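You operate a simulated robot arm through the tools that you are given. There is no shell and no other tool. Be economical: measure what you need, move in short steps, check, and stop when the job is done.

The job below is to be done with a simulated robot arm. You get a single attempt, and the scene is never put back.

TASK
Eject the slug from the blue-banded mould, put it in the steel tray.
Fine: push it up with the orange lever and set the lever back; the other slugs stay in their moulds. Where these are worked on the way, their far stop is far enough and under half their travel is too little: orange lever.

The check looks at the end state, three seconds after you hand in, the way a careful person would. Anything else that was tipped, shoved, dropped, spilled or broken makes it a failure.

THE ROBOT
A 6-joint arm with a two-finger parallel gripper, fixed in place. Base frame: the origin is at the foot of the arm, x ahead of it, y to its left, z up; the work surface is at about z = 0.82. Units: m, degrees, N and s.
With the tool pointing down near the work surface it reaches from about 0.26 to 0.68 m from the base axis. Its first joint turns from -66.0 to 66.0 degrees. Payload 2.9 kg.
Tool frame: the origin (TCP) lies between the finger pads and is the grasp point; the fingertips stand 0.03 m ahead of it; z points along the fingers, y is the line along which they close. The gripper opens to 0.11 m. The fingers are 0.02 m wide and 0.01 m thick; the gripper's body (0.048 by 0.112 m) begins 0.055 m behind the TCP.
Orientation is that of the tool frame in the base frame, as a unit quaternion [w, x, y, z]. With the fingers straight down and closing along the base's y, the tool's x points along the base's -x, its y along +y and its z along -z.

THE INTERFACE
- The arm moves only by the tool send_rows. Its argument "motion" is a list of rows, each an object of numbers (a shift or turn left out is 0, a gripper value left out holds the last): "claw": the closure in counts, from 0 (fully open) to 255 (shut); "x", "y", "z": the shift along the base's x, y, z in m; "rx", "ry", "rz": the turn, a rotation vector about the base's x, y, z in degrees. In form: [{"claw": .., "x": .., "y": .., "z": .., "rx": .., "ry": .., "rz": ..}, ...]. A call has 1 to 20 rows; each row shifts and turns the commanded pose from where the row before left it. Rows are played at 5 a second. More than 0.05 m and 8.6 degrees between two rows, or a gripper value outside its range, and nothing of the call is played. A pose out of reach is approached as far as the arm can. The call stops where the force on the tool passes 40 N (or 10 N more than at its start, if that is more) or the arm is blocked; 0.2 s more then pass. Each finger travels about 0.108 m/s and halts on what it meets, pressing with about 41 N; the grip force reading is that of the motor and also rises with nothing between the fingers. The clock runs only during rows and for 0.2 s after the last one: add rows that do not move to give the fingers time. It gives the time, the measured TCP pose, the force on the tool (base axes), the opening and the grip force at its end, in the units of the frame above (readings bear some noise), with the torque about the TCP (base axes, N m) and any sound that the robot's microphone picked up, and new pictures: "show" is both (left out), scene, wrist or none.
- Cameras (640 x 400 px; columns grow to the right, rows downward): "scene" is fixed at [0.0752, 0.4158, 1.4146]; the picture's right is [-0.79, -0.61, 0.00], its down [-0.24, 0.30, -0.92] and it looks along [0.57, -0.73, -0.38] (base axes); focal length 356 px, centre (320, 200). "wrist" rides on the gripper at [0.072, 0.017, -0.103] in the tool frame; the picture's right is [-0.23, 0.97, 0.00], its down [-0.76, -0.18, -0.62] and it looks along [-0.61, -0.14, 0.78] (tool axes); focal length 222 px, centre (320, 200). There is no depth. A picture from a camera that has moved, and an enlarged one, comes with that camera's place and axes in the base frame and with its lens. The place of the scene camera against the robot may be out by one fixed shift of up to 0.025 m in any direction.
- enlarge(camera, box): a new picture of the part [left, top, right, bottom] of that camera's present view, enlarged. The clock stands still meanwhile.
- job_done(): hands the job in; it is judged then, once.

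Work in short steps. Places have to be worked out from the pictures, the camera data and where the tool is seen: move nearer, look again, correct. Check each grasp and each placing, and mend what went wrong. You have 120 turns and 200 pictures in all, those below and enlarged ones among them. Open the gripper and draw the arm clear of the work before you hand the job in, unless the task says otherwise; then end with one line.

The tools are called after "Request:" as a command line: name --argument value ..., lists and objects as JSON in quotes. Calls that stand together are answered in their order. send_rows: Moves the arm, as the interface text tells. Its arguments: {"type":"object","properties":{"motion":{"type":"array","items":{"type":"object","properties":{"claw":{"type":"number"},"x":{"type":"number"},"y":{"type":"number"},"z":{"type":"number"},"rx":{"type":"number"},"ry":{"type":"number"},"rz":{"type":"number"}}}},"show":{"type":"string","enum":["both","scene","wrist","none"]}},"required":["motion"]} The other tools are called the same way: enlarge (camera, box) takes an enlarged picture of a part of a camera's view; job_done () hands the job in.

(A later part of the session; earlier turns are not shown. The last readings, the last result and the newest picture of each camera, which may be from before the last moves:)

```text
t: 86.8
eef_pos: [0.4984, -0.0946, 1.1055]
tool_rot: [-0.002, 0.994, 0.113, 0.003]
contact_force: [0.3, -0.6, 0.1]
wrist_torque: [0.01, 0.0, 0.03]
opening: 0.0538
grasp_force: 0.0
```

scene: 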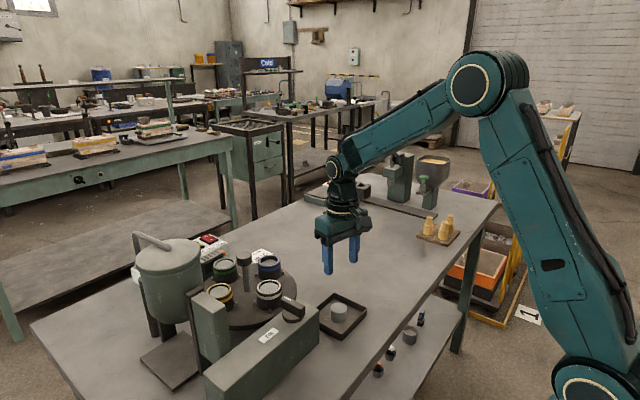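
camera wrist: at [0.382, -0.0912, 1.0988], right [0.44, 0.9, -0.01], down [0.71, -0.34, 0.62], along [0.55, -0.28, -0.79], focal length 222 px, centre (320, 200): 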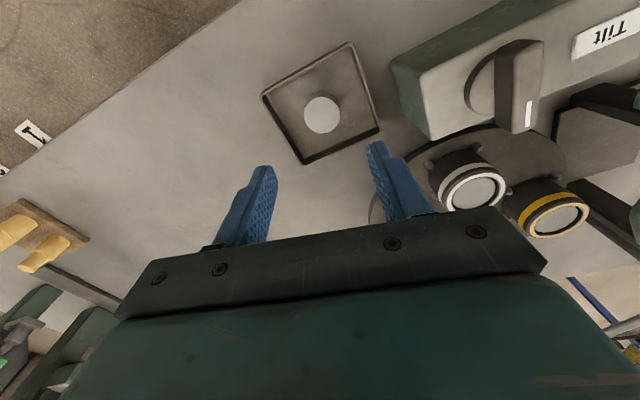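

Yaw is -167° with no limits. I'll add the last 7°, then tilt 50° outward at this short radius.

Request:
send_rows --motion '[{"rz": -7}, {"rx": 0.73, "ry": -8.32}, {"rx": 0.73, "ry": -8.32}, {"rx": 0.73, "ry": -8.32}, {"rx": 0.73, "ry": -8.32}, {"rx": 0.73, "ry": -8.32}, {"rx": 0.73, "ry": -8.32}, {"x": 0.04}, {"x": 0.04}, {"x": 0.04, "z": -0.01}, {"x": 0.04, "z": -0.02}, {}]'

```text
t: 89.4
eef_pos: [0.6597, -0.0948, 1.075]
tool_rot: [-0.016, 0.903, 0.048, 0.426]
contact_force: [-0.3, 0.5, -0.6]
wrist_torque: [-0.01, -0.01, 0.01]
opening: 0.0538
grasp_force: 0.0
camera wrist: at [0.6286, -0.1136, 1.1974], right [-0.05, -0.99, -0.17], down [-0.98, 0.08, -0.19], along [0.2, 0.15, -0.97], focal length 222 px, centre (320, 200)
```

scene: 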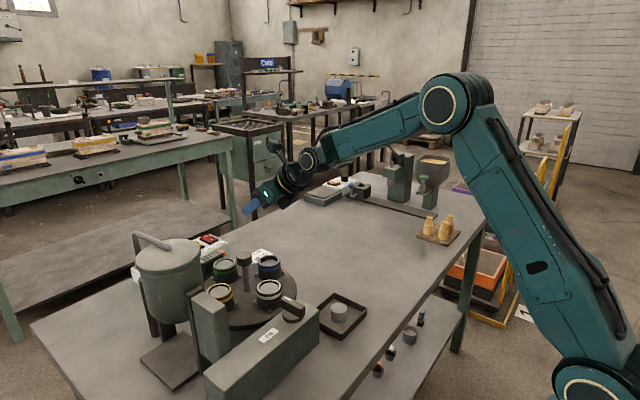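
wrist: 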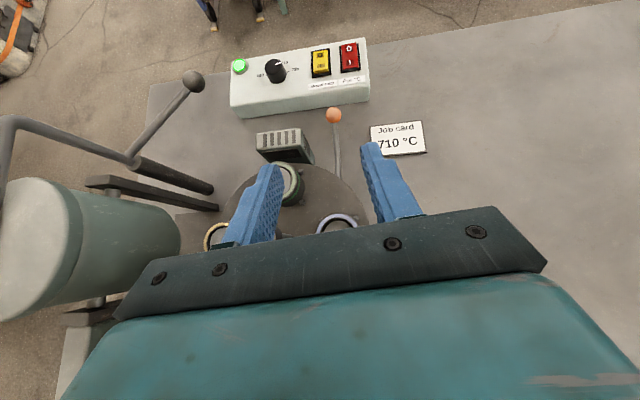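

The lever ball is confirmed at about (.830, -.092, .88). I'll narrow the fingers and move to a pre-grasp point 6 cm back along the tool axis.

Request:
send_rows --motion '[{"x": 0.025, "z": -0.035, "claw": 150}, {"x": 0.025, "z": -0.035}, {"x": 0.025, "z": -0.035}, {"x": 0.03, "y": -0.001, "z": -0.037}, {}]' --show "wrist"

Request:
enlarge --camera "scene" --box '[190, 200, 310, 290]'

```text
t: 90.6
eef_pos: [0.7652, -0.0919, 0.9367]
tool_rot: [-0.017, 0.903, 0.048, 0.427]
contact_force: [0.1, -0.8, 0.4]
wrist_torque: [0.02, 0.0, 0.01]
opening: 0.045
grasp_force: 0.0
camera wrist: at [0.7338, -0.11, 1.0576], right [-0.04, -0.99, -0.16], down [-0.98, 0.08, -0.19], along [0.2, 0.15, -0.97], focal length 222 px, centre (320, 200)
```

wrist: 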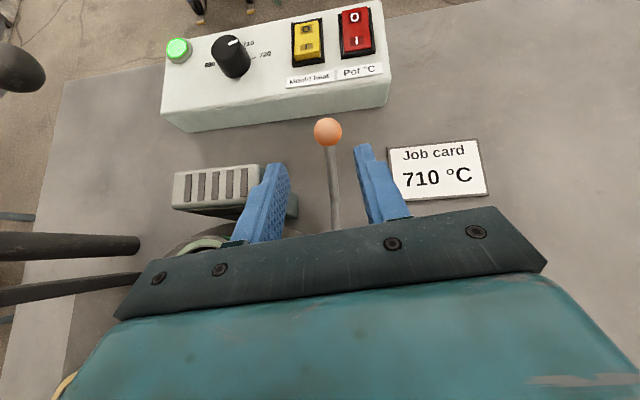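

```text
4.44 times, centred on (250, 245) of scene
camera zoom: at [0.0752, 0.4158, 1.4146], right [-0.79, -0.61, 0.0], down [-0.24, 0.3, -0.92], along [0.57, -0.73, -0.38], focal length 1580 px, centre (631, 0)
```

zoom: 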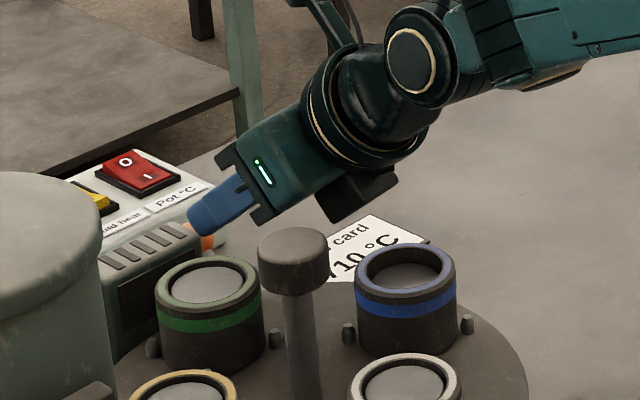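

The ball is between the finger lines at (.831, -.093). I'll advance along the tool axis so the ball sits about 8 mm inside the tips.

Request:
send_rows --motion '[{"x": 0.0123, "y": -0.0006, "z": -0.0107}, {"x": 0.0123, "y": -0.0006, "z": -0.0107}, {"x": 0.0123, "y": -0.0006, "z": -0.0107}, {"x": 0.0123, "y": -0.0006, "z": -0.0107}, {}]' --show "wrist"

Request:
enlarge --camera "scene" --box '[190, 200, 310, 290]'

```text
t: 91.8
eef_pos: [0.8106, -0.0959, 0.889]
tool_rot: [-0.013, 0.903, 0.05, 0.427]
contact_force: [0.5, -0.4, -0.3]
wrist_torque: [0.01, 0.0, -0.02]
opening: 0.0453
grasp_force: 0.0
out of reach, approached as far as the arm can: row 4
camera wrist: at [0.7784, -0.114, 1.0114], right [-0.04, -0.99, -0.16], down [-0.98, 0.07, -0.2], along [0.21, 0.15, -0.97], focal length 222 px, centre (320, 200)
```

wrist: 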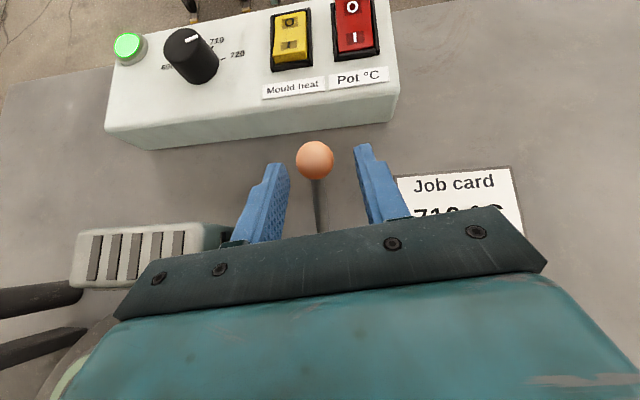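

```text
4.44 times, centred on (250, 245) of scene
camera zoom: at [0.0752, 0.4158, 1.4146], right [-0.79, -0.61, 0.0], down [-0.24, 0.3, -0.92], along [0.57, -0.73, -0.38], focal length 1580 px, centre (631, 0)
```

zoom: 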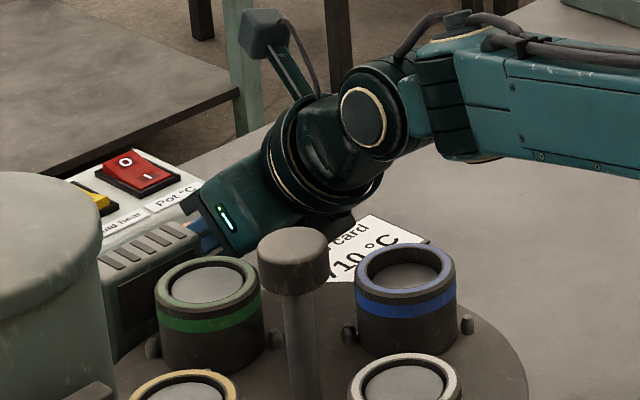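

The ball is between the fingertips, near the upper part of the pads. I'll raise 3 mm and pinch.

Request:
send_rows --motion '[{"z": 0.003}, {"claw": 200}, {"claw": 255}, {}, {}]' --show "wrist"

```text
t: 93.0
eef_pos: [0.8083, -0.0937, 0.8922]
tool_rot: [-0.017, 0.903, 0.053, 0.426]
contact_force: [-9.4, 18.0, 0.6]
wrist_torque: [0.35, 0.32, 0.46]
opening: 0.0234
grasp_force: 44.1
camera wrist: at [0.7765, -0.1121, 1.0133], right [-0.04, -0.99, -0.16], down [-0.98, 0.07, -0.19], along [0.2, 0.15, -0.97], focal length 222 px, centre (320, 200)
```

wrist: 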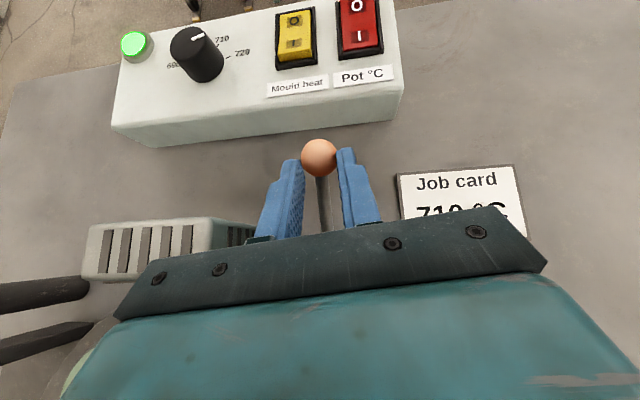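

The ball is pinched at 23 mm. I'll relieve the side force and lift along the arc (up and slightly inward) in small steps.

Request:
send_rows --motion '[{"y": 0.002}, {"x": -0.002, "z": 0.005}, {"x": -0.002, "z": 0.005}, {"x": -0.002, "z": 0.005}, {}]' --show "wrist"

Request:
enlarge --camera "scene" --box '[190, 200, 310, 290]'

```text
t: 93.6
eef_pos: [0.8053, -0.0955, 0.9]
tool_rot: [-0.017, 0.903, 0.052, 0.426]
contact_force: [-57.5, 2.4, 28.2]
wrist_torque: [0.12, 0.71, 0.28]
opening: 0.0
grasp_force: 37.8
stopped in row 2: the force on the tool passed its limit at 56 N (the readings are from after the stop); the commanded pose is now the measured one
camera wrist: at [0.7741, -0.1128, 1.0223], right [-0.04, -0.99, -0.16], down [-0.98, 0.07, -0.19], along [0.2, 0.15, -0.97], focal length 222 px, centre (320, 200)
```

wrist: 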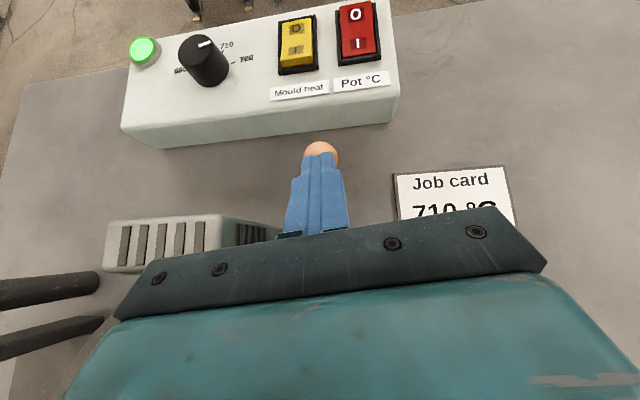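

```text
4.44 times, centred on (250, 245) of scene
camera zoom: at [0.073, 0.4159, 1.4147], right [-0.79, -0.61, 0.0], down [-0.23, 0.3, -0.92], along [0.57, -0.73, -0.38], focal length 1580 px, centre (631, 0)
```

zoom: 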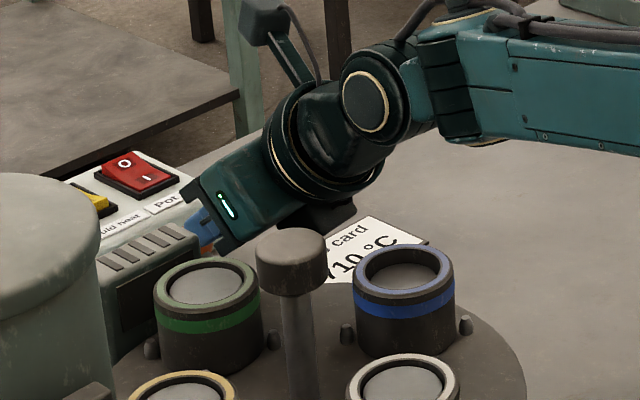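

The ball squirted out because only the tip ends held it. The lever itself moves with little force, so I'll pinch the shaft about 2 cm inward of the ball with the tips well past it. First I back up, open, and ease the tilt by 5°.

Request:
send_rows --motion '[{"x": -0.006, "z": 0.01}, {"x": -0.01, "z": 0.015}, {"x": -0.01, "z": 0.02, "claw": 160}, {"z": 0.01, "rx": -0.4, "ry": 5}, {}, {}]' --show "wrist"

Request:
enlarge --camera "scene" --box '[190, 200, 310, 290]'

```text
t: 95.0
eef_pos: [0.7812, -0.0936, 0.9506]
tool_rot: [-0.016, 0.922, 0.054, 0.384]
contact_force: [0.6, -0.2, -0.2]
wrist_torque: [-0.02, 0.02, 0.02]
opening: 0.041
grasp_force: 0.1
camera wrist: at [0.7608, -0.1107, 1.075], right [-0.05, -0.99, -0.15], down [-0.99, 0.07, -0.11], along [0.11, 0.14, -0.98], focal length 222 px, centre (320, 200)
```

wrist: 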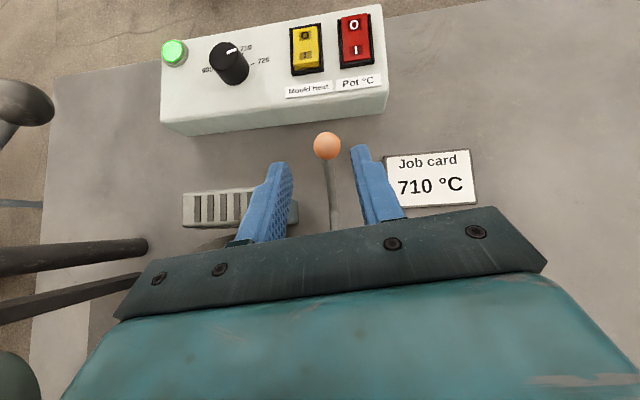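

```text
4.44 times, centred on (250, 245) of scene
camera zoom: at [0.0752, 0.4158, 1.4146], right [-0.79, -0.61, 0.0], down [-0.24, 0.3, -0.92], along [0.57, -0.73, -0.38], focal length 1580 px, centre (631, 0)
```

zoom: 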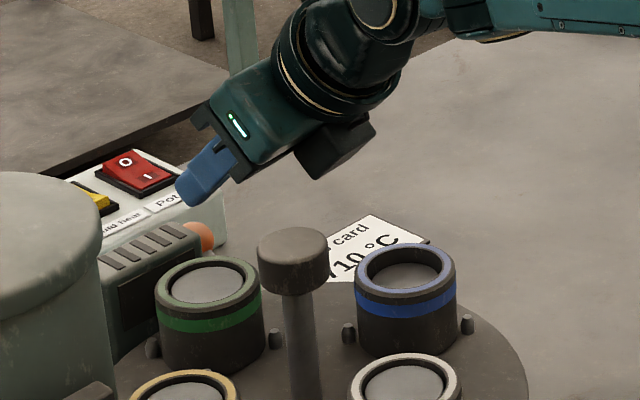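

The shaft is visible in the plane y≈-.091 between the fingers. I'll descend to straddle it about 2 cm inside the ball.

Request:
send_rows --motion '[{"x": 0.0044, "z": -0.0132}, {"x": 0.0044, "z": -0.0132}, {"x": 0.0044, "z": -0.0132}, {"x": 0.0044, "z": -0.0132}, {"x": 0.0044, "z": -0.0132}, {}]' --show "wrist"

Request:
enlarge --camera "wrist" --box '[230, 110, 410, 240]'

```text
t: 96.4
eef_pos: [0.8011, -0.0941, 0.8841]
tool_rot: [-0.013, 0.921, 0.057, 0.385]
contact_force: [0.4, -0.8, 0.0]
wrist_torque: [-0.01, 0.02, -0.02]
opening: 0.0411
grasp_force: 0.0
out of reach, approached as far as the arm can: row 5
camera wrist: at [0.7803, -0.11, 1.0086], right [-0.05, -0.99, -0.14], down [-0.99, 0.06, -0.11], along [0.12, 0.14, -0.98], focal length 222 px, centre (320, 200)
```

wrist: 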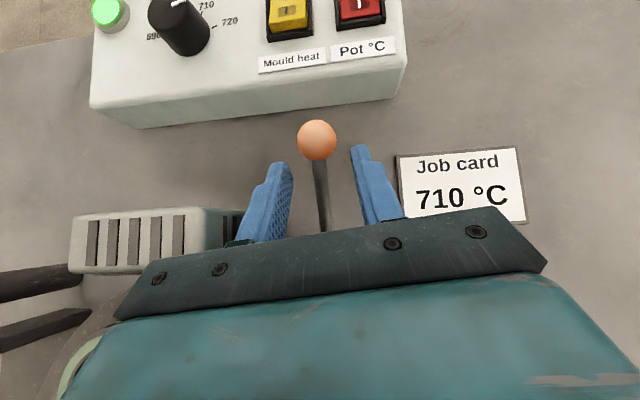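

```text
3.08 times, centred on (320, 175) of wrist
camera zoom: at [0.7803, -0.11, 1.0086], right [-0.05, -0.99, -0.14], down [-0.99, 0.06, -0.11], along [0.12, 0.14, -0.98], focal length 684 px, centre (320, 277)
```

zoom: 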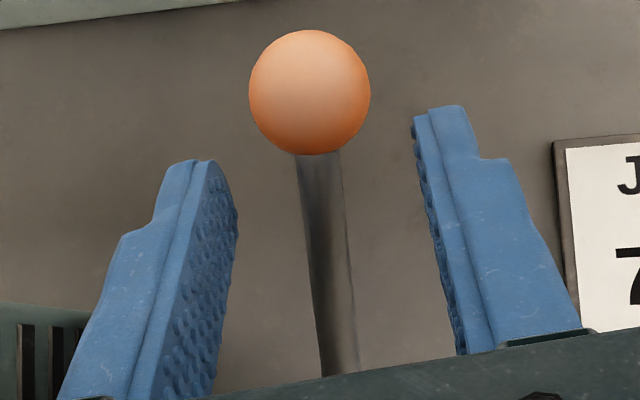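

Good: the shaft lies between the pads behind the ball. I'll close on it.

Request:
send_rows --motion '[{"claw": 200}, {"claw": 255}, {}, {}]' --show "none"

Request:
enlarge --camera "wrist" --box '[230, 110, 410, 240]'

```text
t: 97.0
eef_pos: [0.7985, -0.0947, 0.882]
tool_rot: [-0.015, 0.924, 0.053, 0.377]
contact_force: [-25.4, 4.6, 8.6]
wrist_torque: [0.79, 0.38, -0.97]
opening: 0.0142
grasp_force: 44.7
stopped in row 3: the force on the tool passed its limit at 44 N (the readings are from after the stop); the commanded pose is now the measured one
```

```text
3.08 times, centred on (320, 175) of wrist
camera zoom: at [0.7787, -0.1115, 1.0056], right [-0.06, -0.99, -0.15], down [-0.99, 0.07, -0.09], along [0.1, 0.14, -0.98], focal length 684 px, centre (320, 277)
```

zoom: 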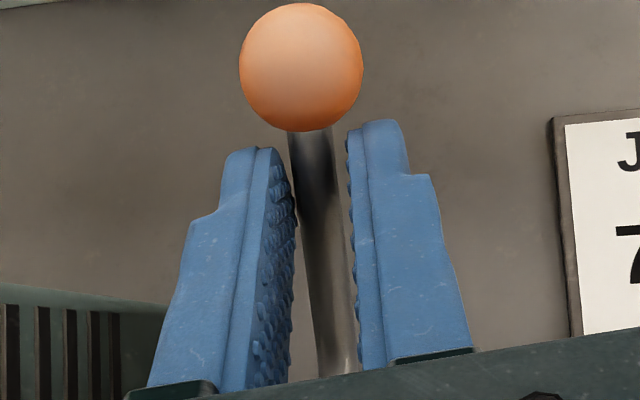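

The shaft is gripped at 14 mm. I'll lift in small arc steps.

Request:
send_rows --motion '[{"x": -0.002, "z": 0.004}, {"x": -0.002, "z": 0.005}, {"x": -0.002, "z": 0.005}, {"x": -0.002, "z": 0.005}, {}]' --show "wrist"

Request:
enlarge --camera "scene" --box '[190, 200, 310, 290]'

```text
t: 98.2
eef_pos: [0.7908, -0.0941, 0.9012]
tool_rot: [-0.014, 0.923, 0.053, 0.381]
contact_force: [0.3, 0.3, 0.0]
wrist_torque: [0.01, 0.01, -0.02]
opening: 0.0
grasp_force: 37.6
camera wrist: at [0.7704, -0.1118, 1.0256], right [-0.05, -0.99, -0.15], down [-0.99, 0.07, -0.1], along [0.1, 0.14, -0.98], focal length 222 px, centre (320, 200)
```

wrist: 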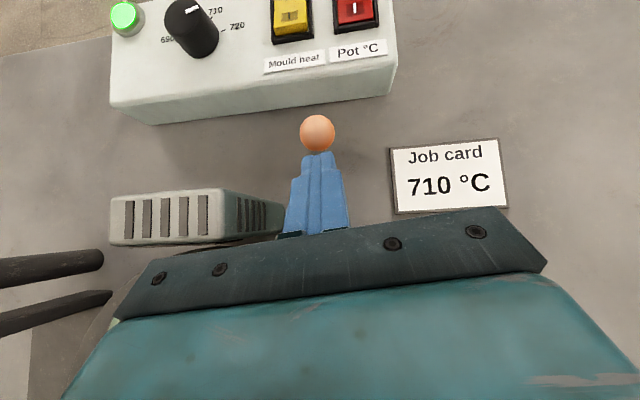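

```text
4.44 times, centred on (250, 245) of scene
camera zoom: at [0.0752, 0.4158, 1.4146], right [-0.79, -0.61, 0.0], down [-0.24, 0.3, -0.92], along [0.57, -0.73, -0.38], focal length 1580 px, centre (631, 0)
```

zoom: 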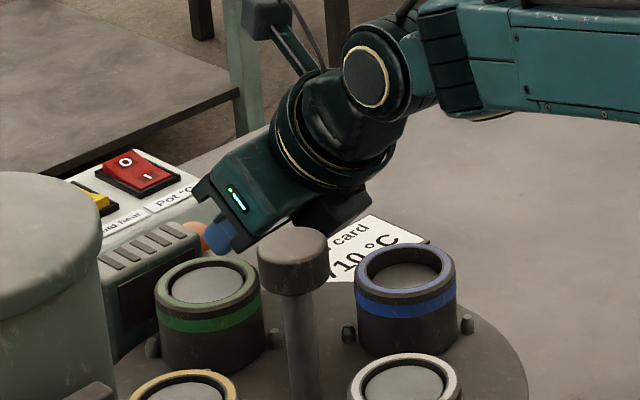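

It slipped again because the lift direction runs along the pads. A deeper ball grasp at a 55° tilt is just within reach and clears the disc by about 1 cm, so I'll back off, open, and tilt 10° more.

Request:
send_rows --motion '[{"x": -0.006, "z": 0.015}, {"x": -0.01, "z": 0.015}, {"x": -0.005, "z": 0.01, "claw": 150}, {"rx": 0.4, "ry": -5}, {"rx": 0.4, "ry": -5}, {}]' --show "wrist"

Request:
enlarge --camera "scene" --box '[190, 200, 310, 290]'

```text
t: 99.7
eef_pos: [0.7707, -0.0956, 0.9391]
tool_rot: [-0.016, 0.887, 0.052, 0.459]
contact_force: [0.7, -0.2, -0.5]
wrist_torque: [-0.04, 0.01, -0.04]
opening: 0.0452
grasp_force: 0.1
camera wrist: at [0.7289, -0.114, 1.0586], right [-0.03, -0.99, -0.17], down [-0.96, 0.07, -0.27], along [0.27, 0.15, -0.95], focal length 222 px, centre (320, 200)
```

wrist: 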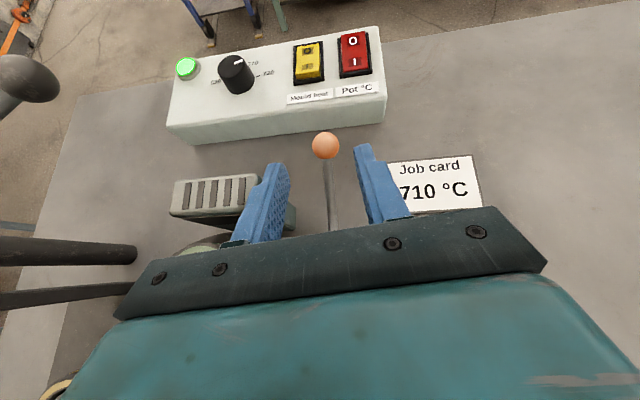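

```text
4.44 times, centred on (250, 245) of scene
camera zoom: at [0.0752, 0.4158, 1.4146], right [-0.79, -0.61, 0.0], down [-0.24, 0.3, -0.92], along [0.57, -0.73, -0.38], focal length 1580 px, centre (631, 0)
```

zoom: 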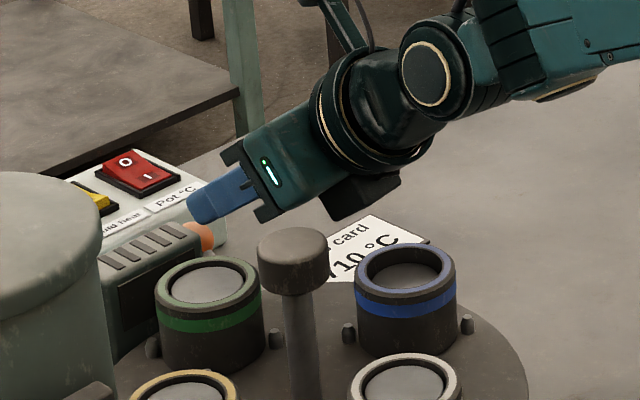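

Re-triangulating with several views puts the ball lower than I assumed, at about (.837, -.091, .869). That means the first pinch was at the very tips. I'll line up on the tool axis and advance to put the ball about 7 mm inside the tips.

Request:
send_rows --motion '[{"x": 0.003, "z": -0.014}, {"x": 0.003, "z": -0.013}, {"x": 0.0135, "y": 0.001, "z": -0.0097}, {"x": 0.0135, "y": 0.001, "z": -0.0097}, {}]' --show "wrist"

Request:
enlarge --camera "scene" --box '[190, 200, 310, 290]'

```text
t: 100.8
eef_pos: [0.8033, -0.0928, 0.8934]
tool_rot: [-0.016, 0.887, 0.051, 0.459]
contact_force: [-0.3, 0.6, -0.6]
wrist_torque: [0.0, -0.02, -0.03]
opening: 0.0452
grasp_force: 0.1
camera wrist: at [0.7623, -0.1121, 1.0114], right [-0.03, -0.99, -0.17], down [-0.96, 0.07, -0.26], along [0.27, 0.15, -0.95], focal length 222 px, centre (320, 200)
```

wrist: 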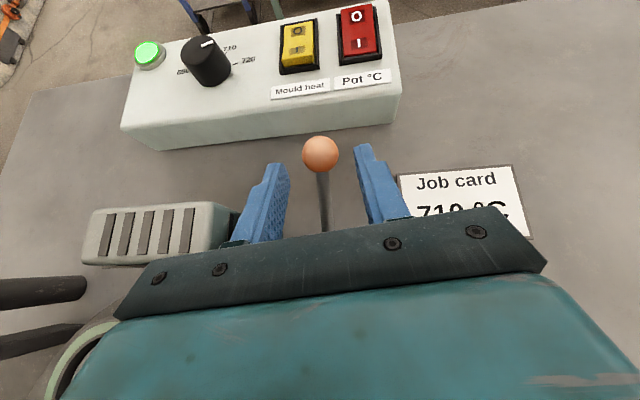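

```text
4.44 times, centred on (250, 245) of scene
camera zoom: at [0.0752, 0.4158, 1.4146], right [-0.79, -0.61, 0.0], down [-0.24, 0.3, -0.92], along [0.57, -0.73, -0.38], focal length 1580 px, centre (631, 0)
```

zoom: 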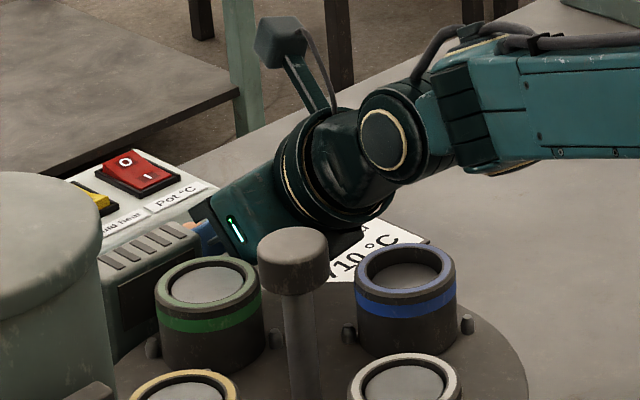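

The ball lies on the tool axis about 40 mm ahead of the TCP. I'll advance ~17 mm more along the axis, then close slowly.

Request:
send_rows --motion '[{"x": 0.0069, "y": 0.0008, "z": -0.0049}, {"x": 0.0069, "y": 0.0008, "z": -0.0049}, {"x": 0.0016, "z": -0.0012}, {}]' --show "wrist"

Request:
enlarge --camera "wrist" --box '[230, 110, 410, 240]'

```text
t: 101.4
eef_pos: [0.8101, -0.0912, 0.8878]
tool_rot: [-0.018, 0.888, 0.056, 0.456]
contact_force: [-39.9, 0.0, 13.4]
wrist_torque: [0.62, -0.88, 1.79]
opening: 0.0455
grasp_force: 0.1
stopped in row 2: the force on the tool passed its limit at 70 N (the readings are from after the stop); the commanded pose is now the measured one
camera wrist: at [0.7706, -0.1112, 1.0071], right [-0.02, -0.99, -0.17], down [-0.96, 0.06, -0.26], along [0.26, 0.16, -0.95], focal length 222 px, centre (320, 200)
```

wrist: 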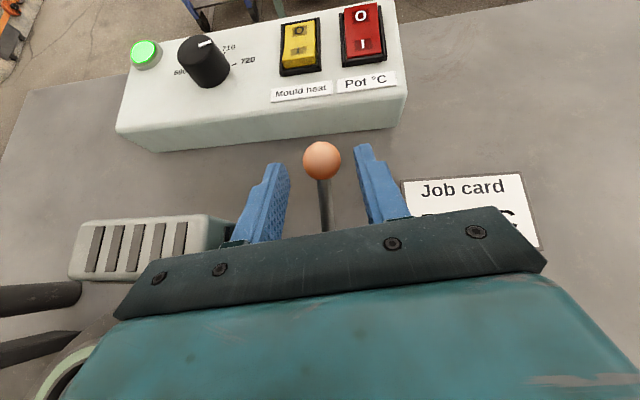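

```text
3.08 times, centred on (320, 175) of wrist
camera zoom: at [0.7706, -0.1112, 1.0071], right [-0.02, -0.99, -0.17], down [-0.96, 0.06, -0.26], along [0.26, 0.16, -0.95], focal length 684 px, centre (320, 277)
```

zoom: 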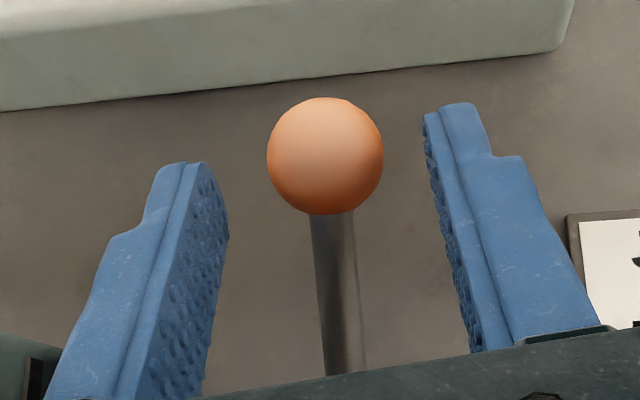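

The force was the gripper body meeting the fan block (top z≈.926, at y > -.055). I'll back out and come from further on the -y side with a flatter tilt, about azimuth +20° and tilt 66°. First I'll check at a safe height that this posture is reachable.

Request:
send_rows --motion '[{"x": -0.016, "y": -0.002, "z": 0.012}, {"x": -0.02, "y": -0.002, "z": 0.025}, {"x": -0.02, "z": 0.03}, {"z": 0.02, "rz": 7.5, "y": -0.01}, {"rz": 7.5, "y": -0.01}, {"rx": 2, "ry": -5.4}, {"rx": 2, "ry": -5.4}, {}]' --show "wrist"

Request:
enlarge --camera "scene" --box '[190, 190, 310, 290]'

```text
t: 103.2
eef_pos: [0.755, -0.1153, 0.9729]
tool_rot: [-0.091, 0.823, 0.161, 0.537]
contact_force: [0.8, 0.0, -1.0]
wrist_torque: [0.03, 0.0, 0.0]
opening: 0.0453
grasp_force: 0.1
camera wrist: at [0.6993, -0.1531, 1.0816], right [0.27, -0.95, -0.19], down [-0.88, -0.16, -0.45], along [0.39, 0.28, -0.88], focal length 222 px, centre (320, 200)
```

wrist: 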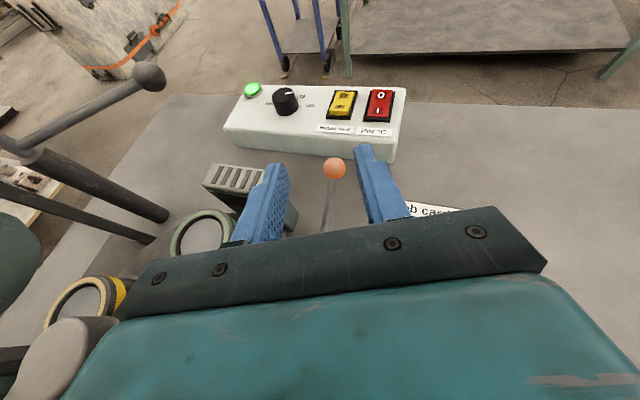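

```text
4.00 times, centred on (250, 240) of scene
camera zoom: at [0.0752, 0.4158, 1.4146], right [-0.79, -0.61, 0.0], down [-0.24, 0.3, -0.92], along [0.57, -0.73, -0.38], focal length 1422 px, centre (600, 40)
```

zoom: 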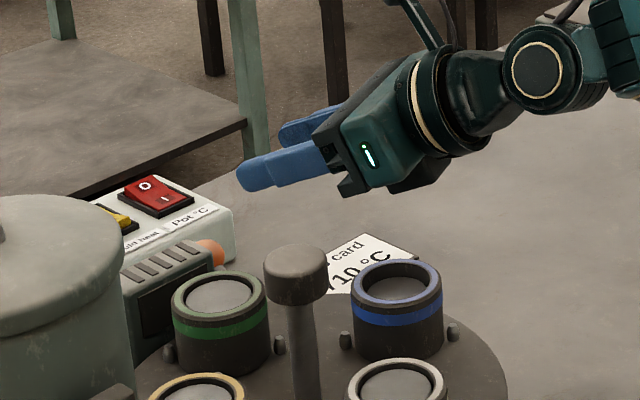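

This posture (tilt 66°, azimuth 21°) is reachable. I'll roll the gripper 16° to lift its +y corner away from the disc, and line up behind the ball.

Request:
send_rows --motion '[{"rx": 6.84, "ry": 2.58, "rz": -3.25}, {"rx": 6.84, "ry": 2.58, "rz": -3.25}, {"x": 0.01, "y": -0.004, "z": -0.025}, {"x": 0.01, "y": -0.004, "z": -0.025}, {}]' --show "wrist"

Request:
enlarge --camera "scene" --box '[190, 190, 310, 290]'

```text
t: 104.4
eef_pos: [0.7661, -0.1226, 0.9217]
tool_rot: [-0.164, 0.838, 0.045, 0.519]
contact_force: [-0.2, 0.7, -0.1]
wrist_torque: [-0.01, -0.03, -0.01]
opening: 0.0453
grasp_force: 0.1
out of reach, approached as far as the arm can: row 2, 4
camera wrist: at [0.7146, -0.1789, 1.0242], right [0.14, -0.9, -0.42], down [-0.92, 0.04, -0.38], along [0.36, 0.44, -0.82], focal length 222 px, centre (320, 200)
```

wrist: 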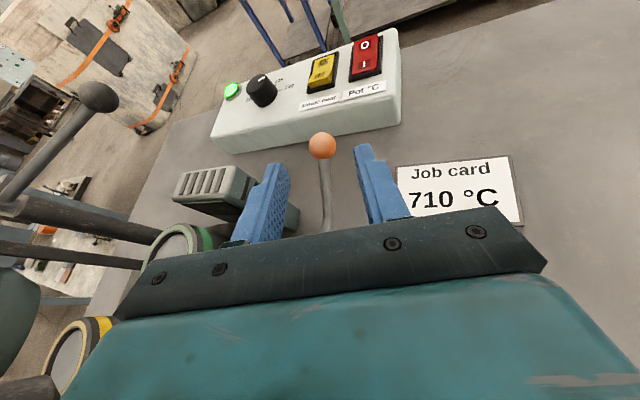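

```text
4.00 times, centred on (250, 240) of scene
camera zoom: at [0.0752, 0.4158, 1.4146], right [-0.79, -0.61, 0.0], down [-0.24, 0.3, -0.92], along [0.57, -0.73, -0.38], focal length 1422 px, centre (600, 40)
```

zoom: 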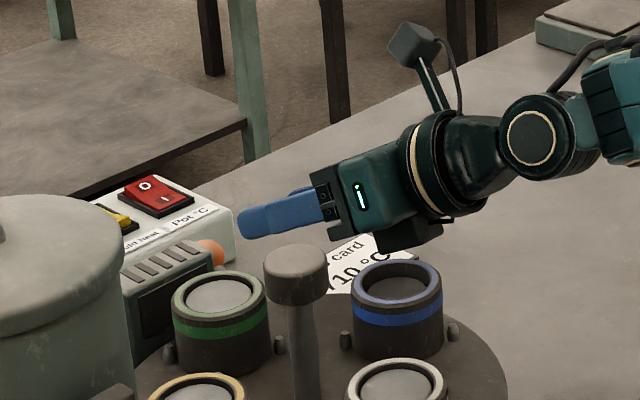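

The wrist is just at its roll limit but aligned. The ball is 16 mm below the tool axis, so I'll shift down and advance most of the way.

Request:
send_rows --motion '[{"y": 0.005, "z": -0.0165}, {"x": 0.0141, "y": 0.0053, "z": -0.0067}, {"x": 0.0141, "y": 0.0053, "z": -0.0067}, {"x": 0.0141, "y": 0.0053, "z": -0.0067}, {}]' --show "wrist"

Request:
enlarge --camera "scene" --box '[190, 190, 310, 290]'

```text
t: 105.3
eef_pos: [0.779, -0.1076, 0.8983]
tool_rot: [-0.163, 0.831, 0.046, 0.529]
contact_force: [0.1, 0.2, 0.2]
wrist_torque: [-0.01, -0.03, -0.01]
opening: 0.0453
grasp_force: 0.2
out of reach, approached as far as the arm can: row 2, 3, 4
stopped in row 4: the force on the tool passed its limit at 47 N (the readings are from after the stop); the commanded pose is now the measured one
camera wrist: at [0.7246, -0.163, 0.9997], right [0.14, -0.9, -0.42], down [-0.92, 0.04, -0.4], along [0.38, 0.44, -0.81], focal length 222 px, centre (320, 200)
```

wrist: 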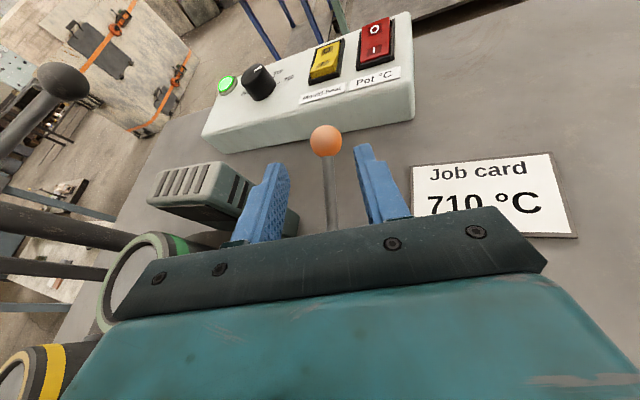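

```text
4.00 times, centred on (250, 240) of scene
camera zoom: at [0.0751, 0.4158, 1.4146], right [-0.79, -0.61, 0.0], down [-0.24, 0.3, -0.92], along [0.57, -0.73, -0.38], focal length 1422 px, centre (600, 40)
```

zoom: 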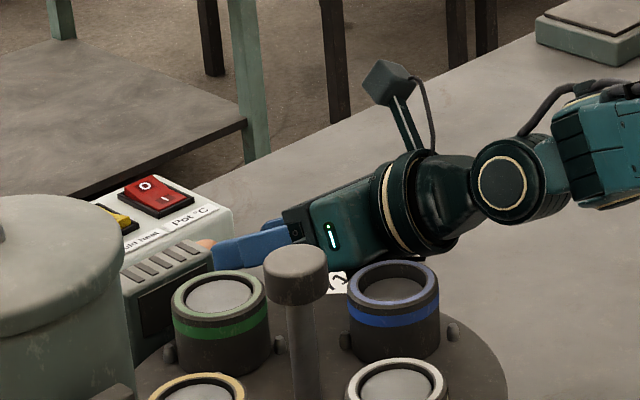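

A housing under the gripper brushed near the blue mould, so I'm abandoning this approach. A better idea is to push the raised ejector pin back down through the empty blue mould, which should swing the lever back. I'll retreat straight up and in first.

Request:
send_rows --motion '[{"z": 0.02}, {"z": 0.03}, {"z": 0.04}, {"x": -0.03, "z": 0.03}, {"x": -0.04, "z": 0.02}, {"x": -0.04, "z": 0.01}, {"x": -0.04}, {"x": -0.04}, {}]'

Request:
enlarge --camera "scene" --box '[190, 220, 310, 310]'

```text
t: 107.3
eef_pos: [0.5636, -0.1071, 1.0423]
tool_rot: [-0.162, 0.831, 0.046, 0.53]
contact_force: [-0.5, -0.2, -0.1]
wrist_torque: [0.02, 0.02, 0.01]
opening: 0.0452
grasp_force: 0.0
out of reach, approached as far as the arm can: row 1, 2, 3
camera wrist: at [0.5101, -0.1628, 1.1429], right [0.14, -0.9, -0.42], down [-0.91, 0.04, -0.4], along [0.38, 0.44, -0.81], focal length 222 px, centre (320, 200)
```

scene: 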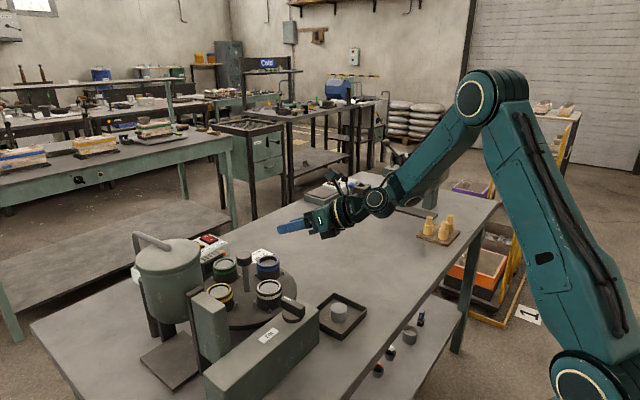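
wrist: 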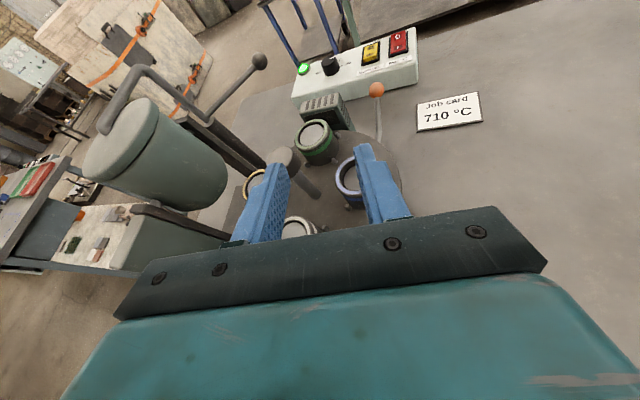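

```text
4.44 times, centred on (250, 265) of scene
camera zoom: at [0.0751, 0.4158, 1.4146], right [-0.79, -0.61, 0.0], down [-0.24, 0.3, -0.92], along [0.57, -0.73, -0.38], focal length 1580 px, centre (631, -89)
```

zoom: 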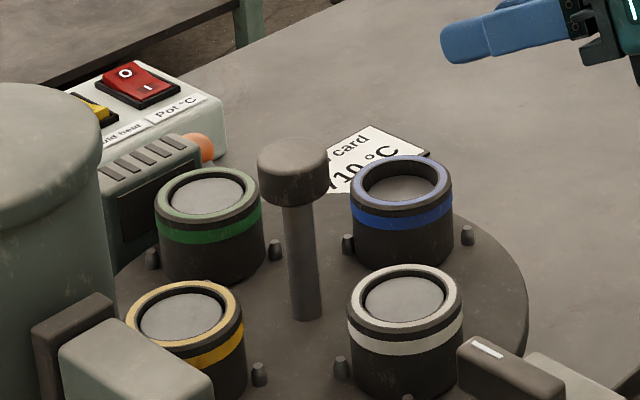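

The moulds stand in place; blue moved maybe 2 mm within its pegs. I'll bring the tool vertical here at short radius, with fingers closed.

Request:
send_rows --motion '[{"x": -0.02, "rx": -2.9, "ry": 7.9, "claw": 255}, {"x": -0.02, "rx": -2.9, "ry": 7.9}, {"rx": -2.9, "ry": 7.9}, {"rx": -2.9, "ry": 7.9}, {"rx": -2.9, "ry": 7.9}, {"rx": -2.9, "ry": 7.9}, {"rx": -2.9, "ry": 7.9}, {"rx": -2.9, "ry": 7.9}, {}]' --show "scene"

```text
t: 109.3
eef_pos: [0.5228, -0.1074, 1.0405]
tool_rot: [0.0, 0.999, 0.055, -0.002]
contact_force: [1.0, 0.1, 0.9]
wrist_torque: [0.01, -0.02, -0.02]
opening: 0.0002
grasp_force: 37.6
```

scene: 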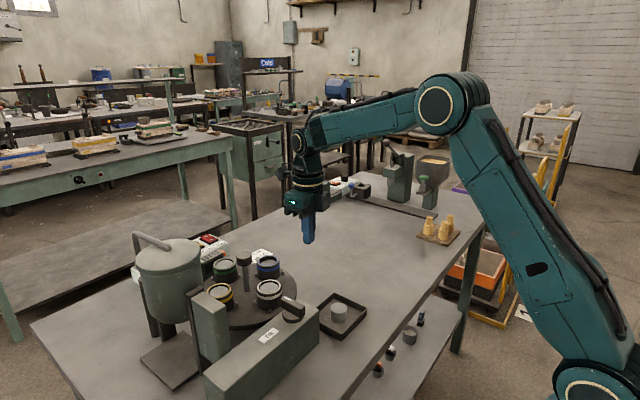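

The tool is vertical in the good posture. I'll yaw to -90° and move above the blue mould for a look.

Request:
send_rows --motion '[{"rz": 8.4}, {"rz": 8.4}, {"rz": 8.4}, {"rz": 8.4}, {"rz": 8.4}, {"rz": 8.4}, {"rz": 8.4}, {"rz": 8.4, "x": 0.02}, {"rz": 8.4, "x": 0.03}, {"rz": 8.4, "x": 0.03, "y": 0.01}, {"x": 0.03, "y": 0.006, "z": -0.02}, {}]' --show "wrist"

Request:
enlarge --camera "wrist" --box '[240, 60, 420, 190]'

Request:
enlarge --camera "scene" --box '[210, 200, 330, 290]'

```text
t: 111.9
eef_pos: [0.6354, -0.0918, 1.0193]
tool_rot: [0.002, 0.705, 0.709, -0.001]
contact_force: [0.2, 0.2, -0.6]
wrist_torque: [0.01, -0.03, 0.03]
opening: 0.0
grasp_force: 37.6
camera wrist: at [0.6507, -0.0179, 1.1229], right [0.97, -0.22, 0.0], down [-0.17, -0.76, 0.62], along [-0.14, -0.61, -0.78], focal length 222 px, centre (320, 200)
```

wrist: 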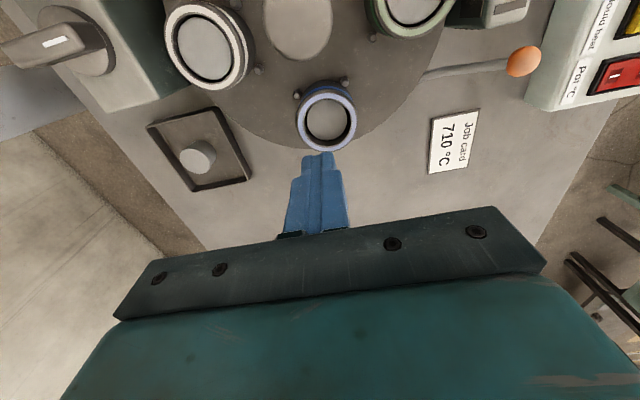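

```text
3.08 times, centred on (330, 125) of wrist
camera zoom: at [0.6507, -0.0179, 1.1229], right [0.97, -0.22, 0.0], down [-0.17, -0.76, 0.62], along [-0.14, -0.61, -0.78], focal length 684 px, centre (289, 431)
```

zoom: 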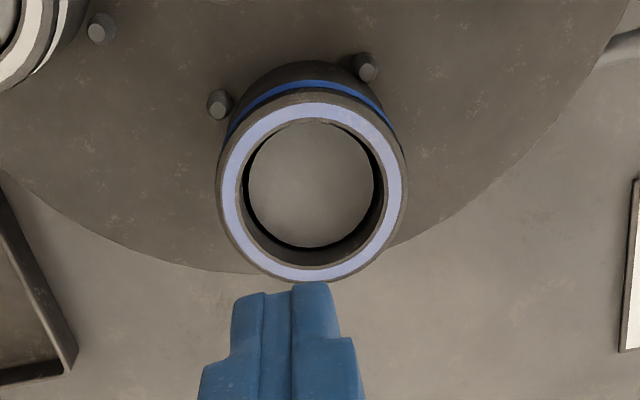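

```text
4.44 times, centred on (270, 245) of scene
camera zoom: at [0.0752, 0.4158, 1.4146], right [-0.79, -0.61, 0.0], down [-0.24, 0.3, -0.92], along [0.57, -0.73, -0.38], focal length 1580 px, centre (542, 0)
```

zoom: 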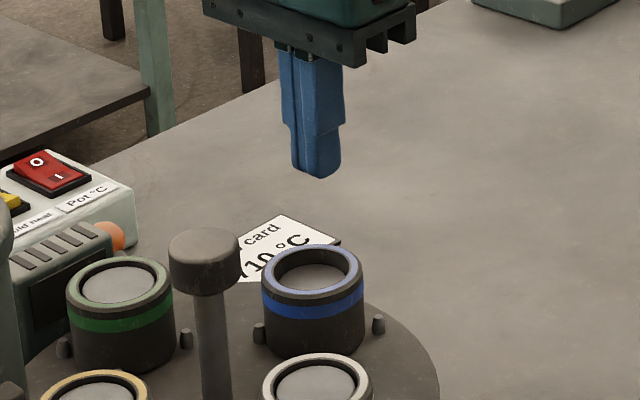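

The raised ejector plate fills the bore, centred at about (.641, -.088). I'll centre the closed fingers and descend to just above the rim, then check.

Request:
send_rows --motion '[{"x": 0.0055, "y": 0.003}, {"z": -0.025}, {"z": -0.025}, {}]' --show "wrist"

Request:
enlarge --camera "scene" --box '[210, 200, 330, 290]'

Request:
enlarge --camera "wrist" --box '[240, 90, 400, 220]'

```text
t: 112.9
eef_pos: [0.6425, -0.09, 0.9703]
tool_rot: [0.001, 0.705, 0.709, -0.001]
contact_force: [0.6, -0.5, -0.1]
wrist_torque: [0.04, 0.03, 0.02]
opening: 0.0
grasp_force: 37.0
camera wrist: at [0.6575, -0.0162, 1.0737], right [0.97, -0.22, 0.0], down [-0.17, -0.76, 0.62], along [-0.14, -0.61, -0.78], focal length 222 px, centre (320, 200)
```

wrist: 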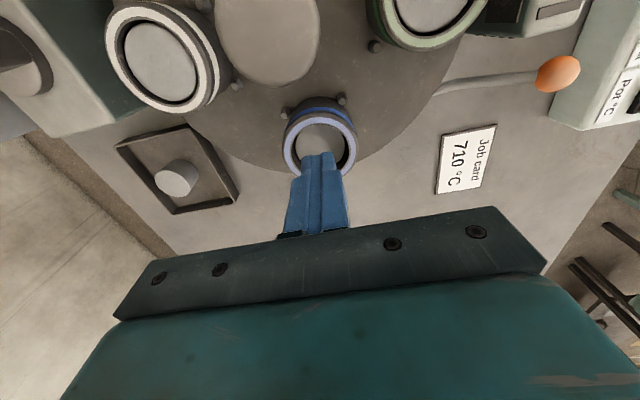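

```text
4.44 times, centred on (270, 245) of scene
camera zoom: at [0.0752, 0.4158, 1.4146], right [-0.79, -0.61, 0.0], down [-0.24, 0.3, -0.92], along [0.57, -0.73, -0.38], focal length 1580 px, centre (542, 0)
```

zoom: 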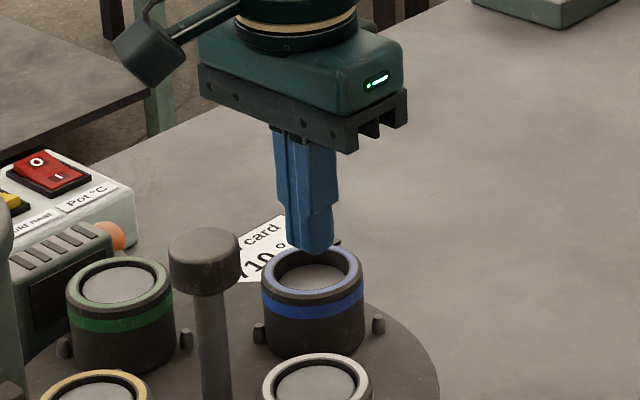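

```text
3.08 times, centred on (320, 155) of wrist
camera zoom: at [0.6575, -0.0162, 1.0737], right [0.97, -0.22, 0.0], down [-0.17, -0.76, 0.62], along [-0.14, -0.61, -0.78], focal length 684 px, centre (320, 338)
```

zoom: 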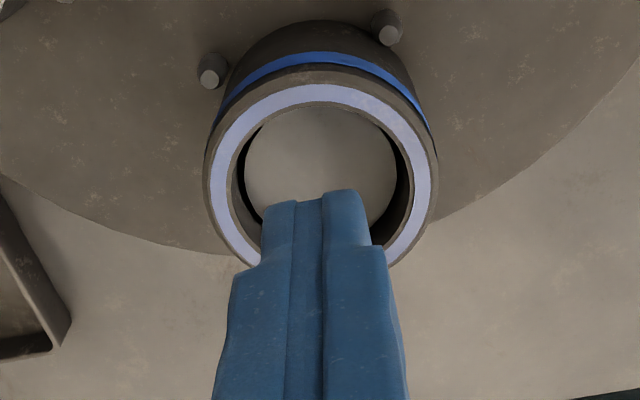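

The fingers are aligned over the bore. I'll lower into it in small steps until the plate moves.

Request:
send_rows --motion '[{"x": -0.0012, "z": -0.008}, {"z": -0.007}, {"z": -0.006}, {"z": -0.005}, {}]' --show "wrist"

Request:
enlarge --camera "scene" --box '[210, 200, 330, 290]'

```text
t: 114.1
eef_pos: [0.6381, -0.0885, 0.9438]
tool_rot: [0.001, 0.705, 0.709, -0.001]
contact_force: [0.5, -1.1, 2.2]
wrist_torque: [0.0, -0.02, -0.02]
opening: 0.0
grasp_force: 38.0
camera wrist: at [0.6547, -0.015, 1.0473], right [0.97, -0.22, 0.0], down [-0.17, -0.76, 0.62], along [-0.14, -0.61, -0.78], focal length 222 px, centre (320, 200)
```

wrist: 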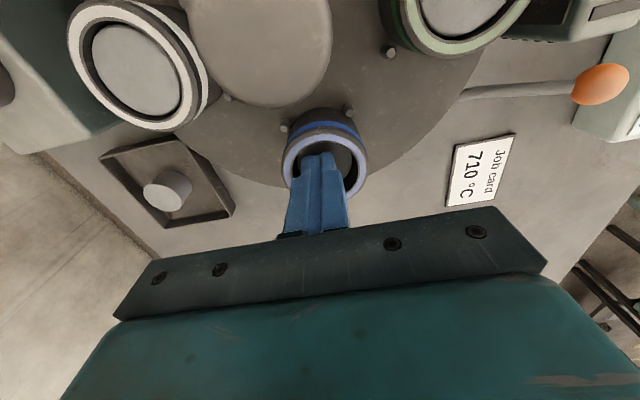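

```text
4.44 times, centred on (270, 245) of scene
camera zoom: at [0.0751, 0.4158, 1.4146], right [-0.79, -0.61, 0.0], down [-0.24, 0.3, -0.92], along [0.57, -0.73, -0.38], focal length 1580 px, centre (542, 0)
```

zoom: 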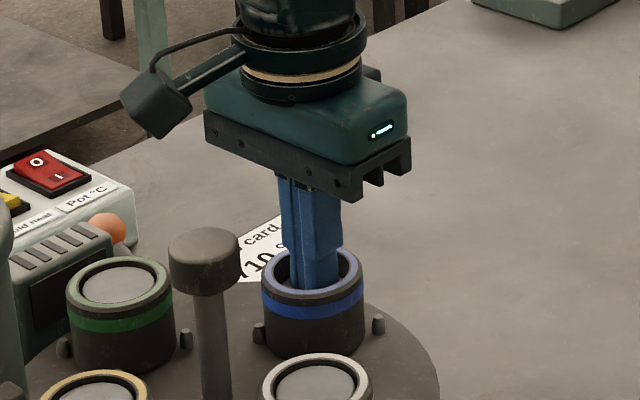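

It works: the ball is rising as the plate goes down, with only ~2 N. I'll continue until it bottoms.

Request:
send_rows --motion '[{"z": -0.005}, {"z": -0.005}, {"z": -0.004}, {"z": -0.004}, {}]' --show "none"

Request:
enlarge --camera "scene" --box '[190, 210, 310, 290]'

```text
t: 115.3
eef_pos: [0.6385, -0.0876, 0.9276]
tool_rot: [0.001, 0.705, 0.709, 0.0]
contact_force: [-0.2, 0.0, 0.9]
wrist_torque: [0.01, 0.0, -0.03]
opening: 0.0
grasp_force: 37.3
```

```text
5.00 times, centred on (250, 250) of scene
camera zoom: at [0.0752, 0.4158, 1.4146], right [-0.79, -0.61, 0.0], down [-0.24, 0.3, -0.92], along [0.57, -0.73, -0.38], focal length 1777 px, centre (670, -50)
```

zoom: 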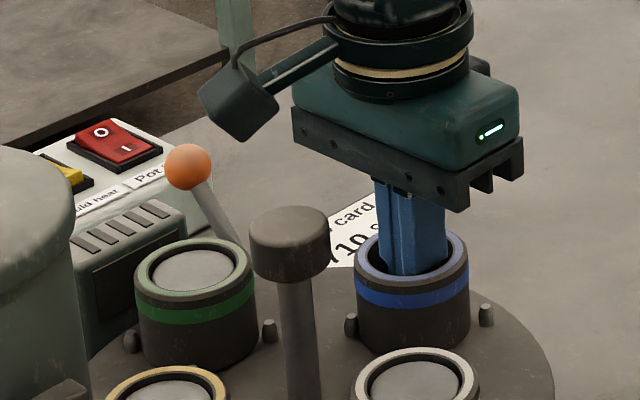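

The ball is back exactly where it started (223.6, 243 px). I'll give one gentle extra push to make sure it's seated, then withdraw.

Request:
send_rows --motion '[{"z": -0.002}, {"z": -0.002}, {}, {"z": 0.006}, {"z": 0.02}, {"z": 0.03}, {"z": 0.04}, {"z": 0.02, "x": -0.03, "claw": 60}, {"z": 0.01, "x": -0.04}, {"x": -0.04, "y": -0.02}, {"x": -0.03, "y": -0.03}, {}]'

Request:
enlarge --camera "scene" --box '[190, 210, 310, 290]'

Request:
enlarge --camera "scene" --box '[180, 220, 400, 360]'

```text
t: 117.9
eef_pos: [0.4974, -0.1387, 1.0431]
tool_rot: [0.001, 0.706, 0.709, -0.001]
contact_force: [-0.5, 0.4, -0.1]
wrist_torque: [0.02, 0.01, 0.01]
opening: 0.0842
grasp_force: 0.1
camera wrist: at [0.5137, -0.0654, 1.1482], right [0.97, -0.22, 0.0], down [-0.17, -0.76, 0.62], along [-0.14, -0.61, -0.78], focal length 222 px, centre (320, 200)
```

scene: 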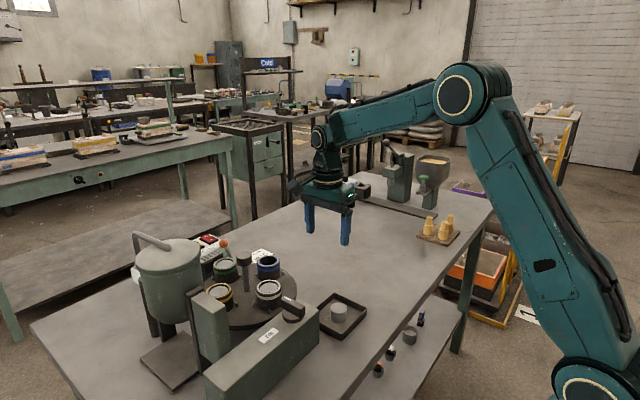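
wrist: 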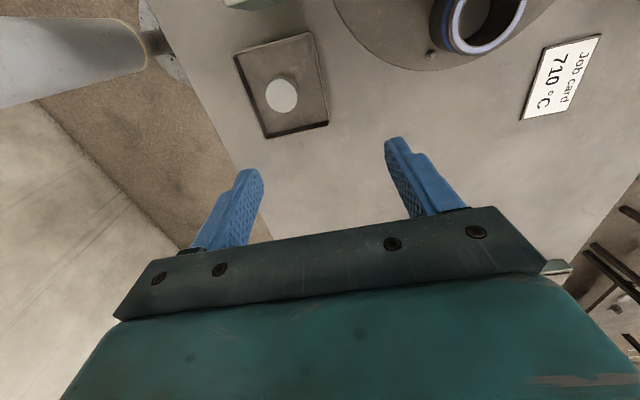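

```text
5.00 times, centred on (250, 250) of scene
camera zoom: at [0.0751, 0.4158, 1.4146], right [-0.79, -0.61, 0.0], down [-0.24, 0.3, -0.92], along [0.57, -0.73, -0.38], focal length 1777 px, centre (670, -50)
```

zoom: 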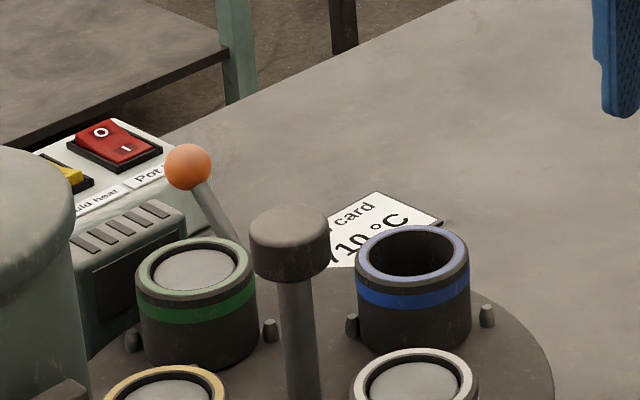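

```text
2.86 times, centred on (290, 290) of scene
camera zoom: at [0.0751, 0.4158, 1.4146], right [-0.79, -0.61, 0.0], down [-0.24, 0.3, -0.92], along [0.57, -0.73, -0.38], focal length 1016 px, centre (406, -57)
```

zoom: 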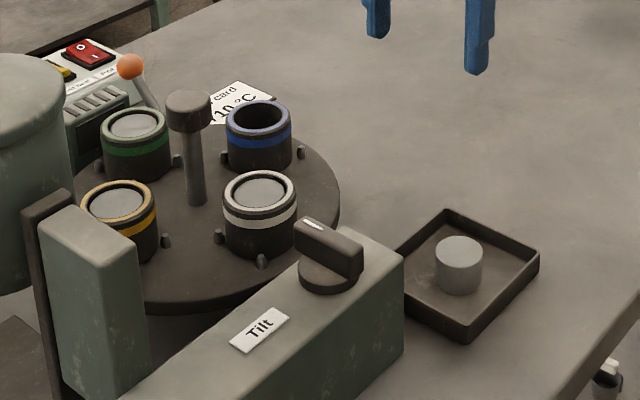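

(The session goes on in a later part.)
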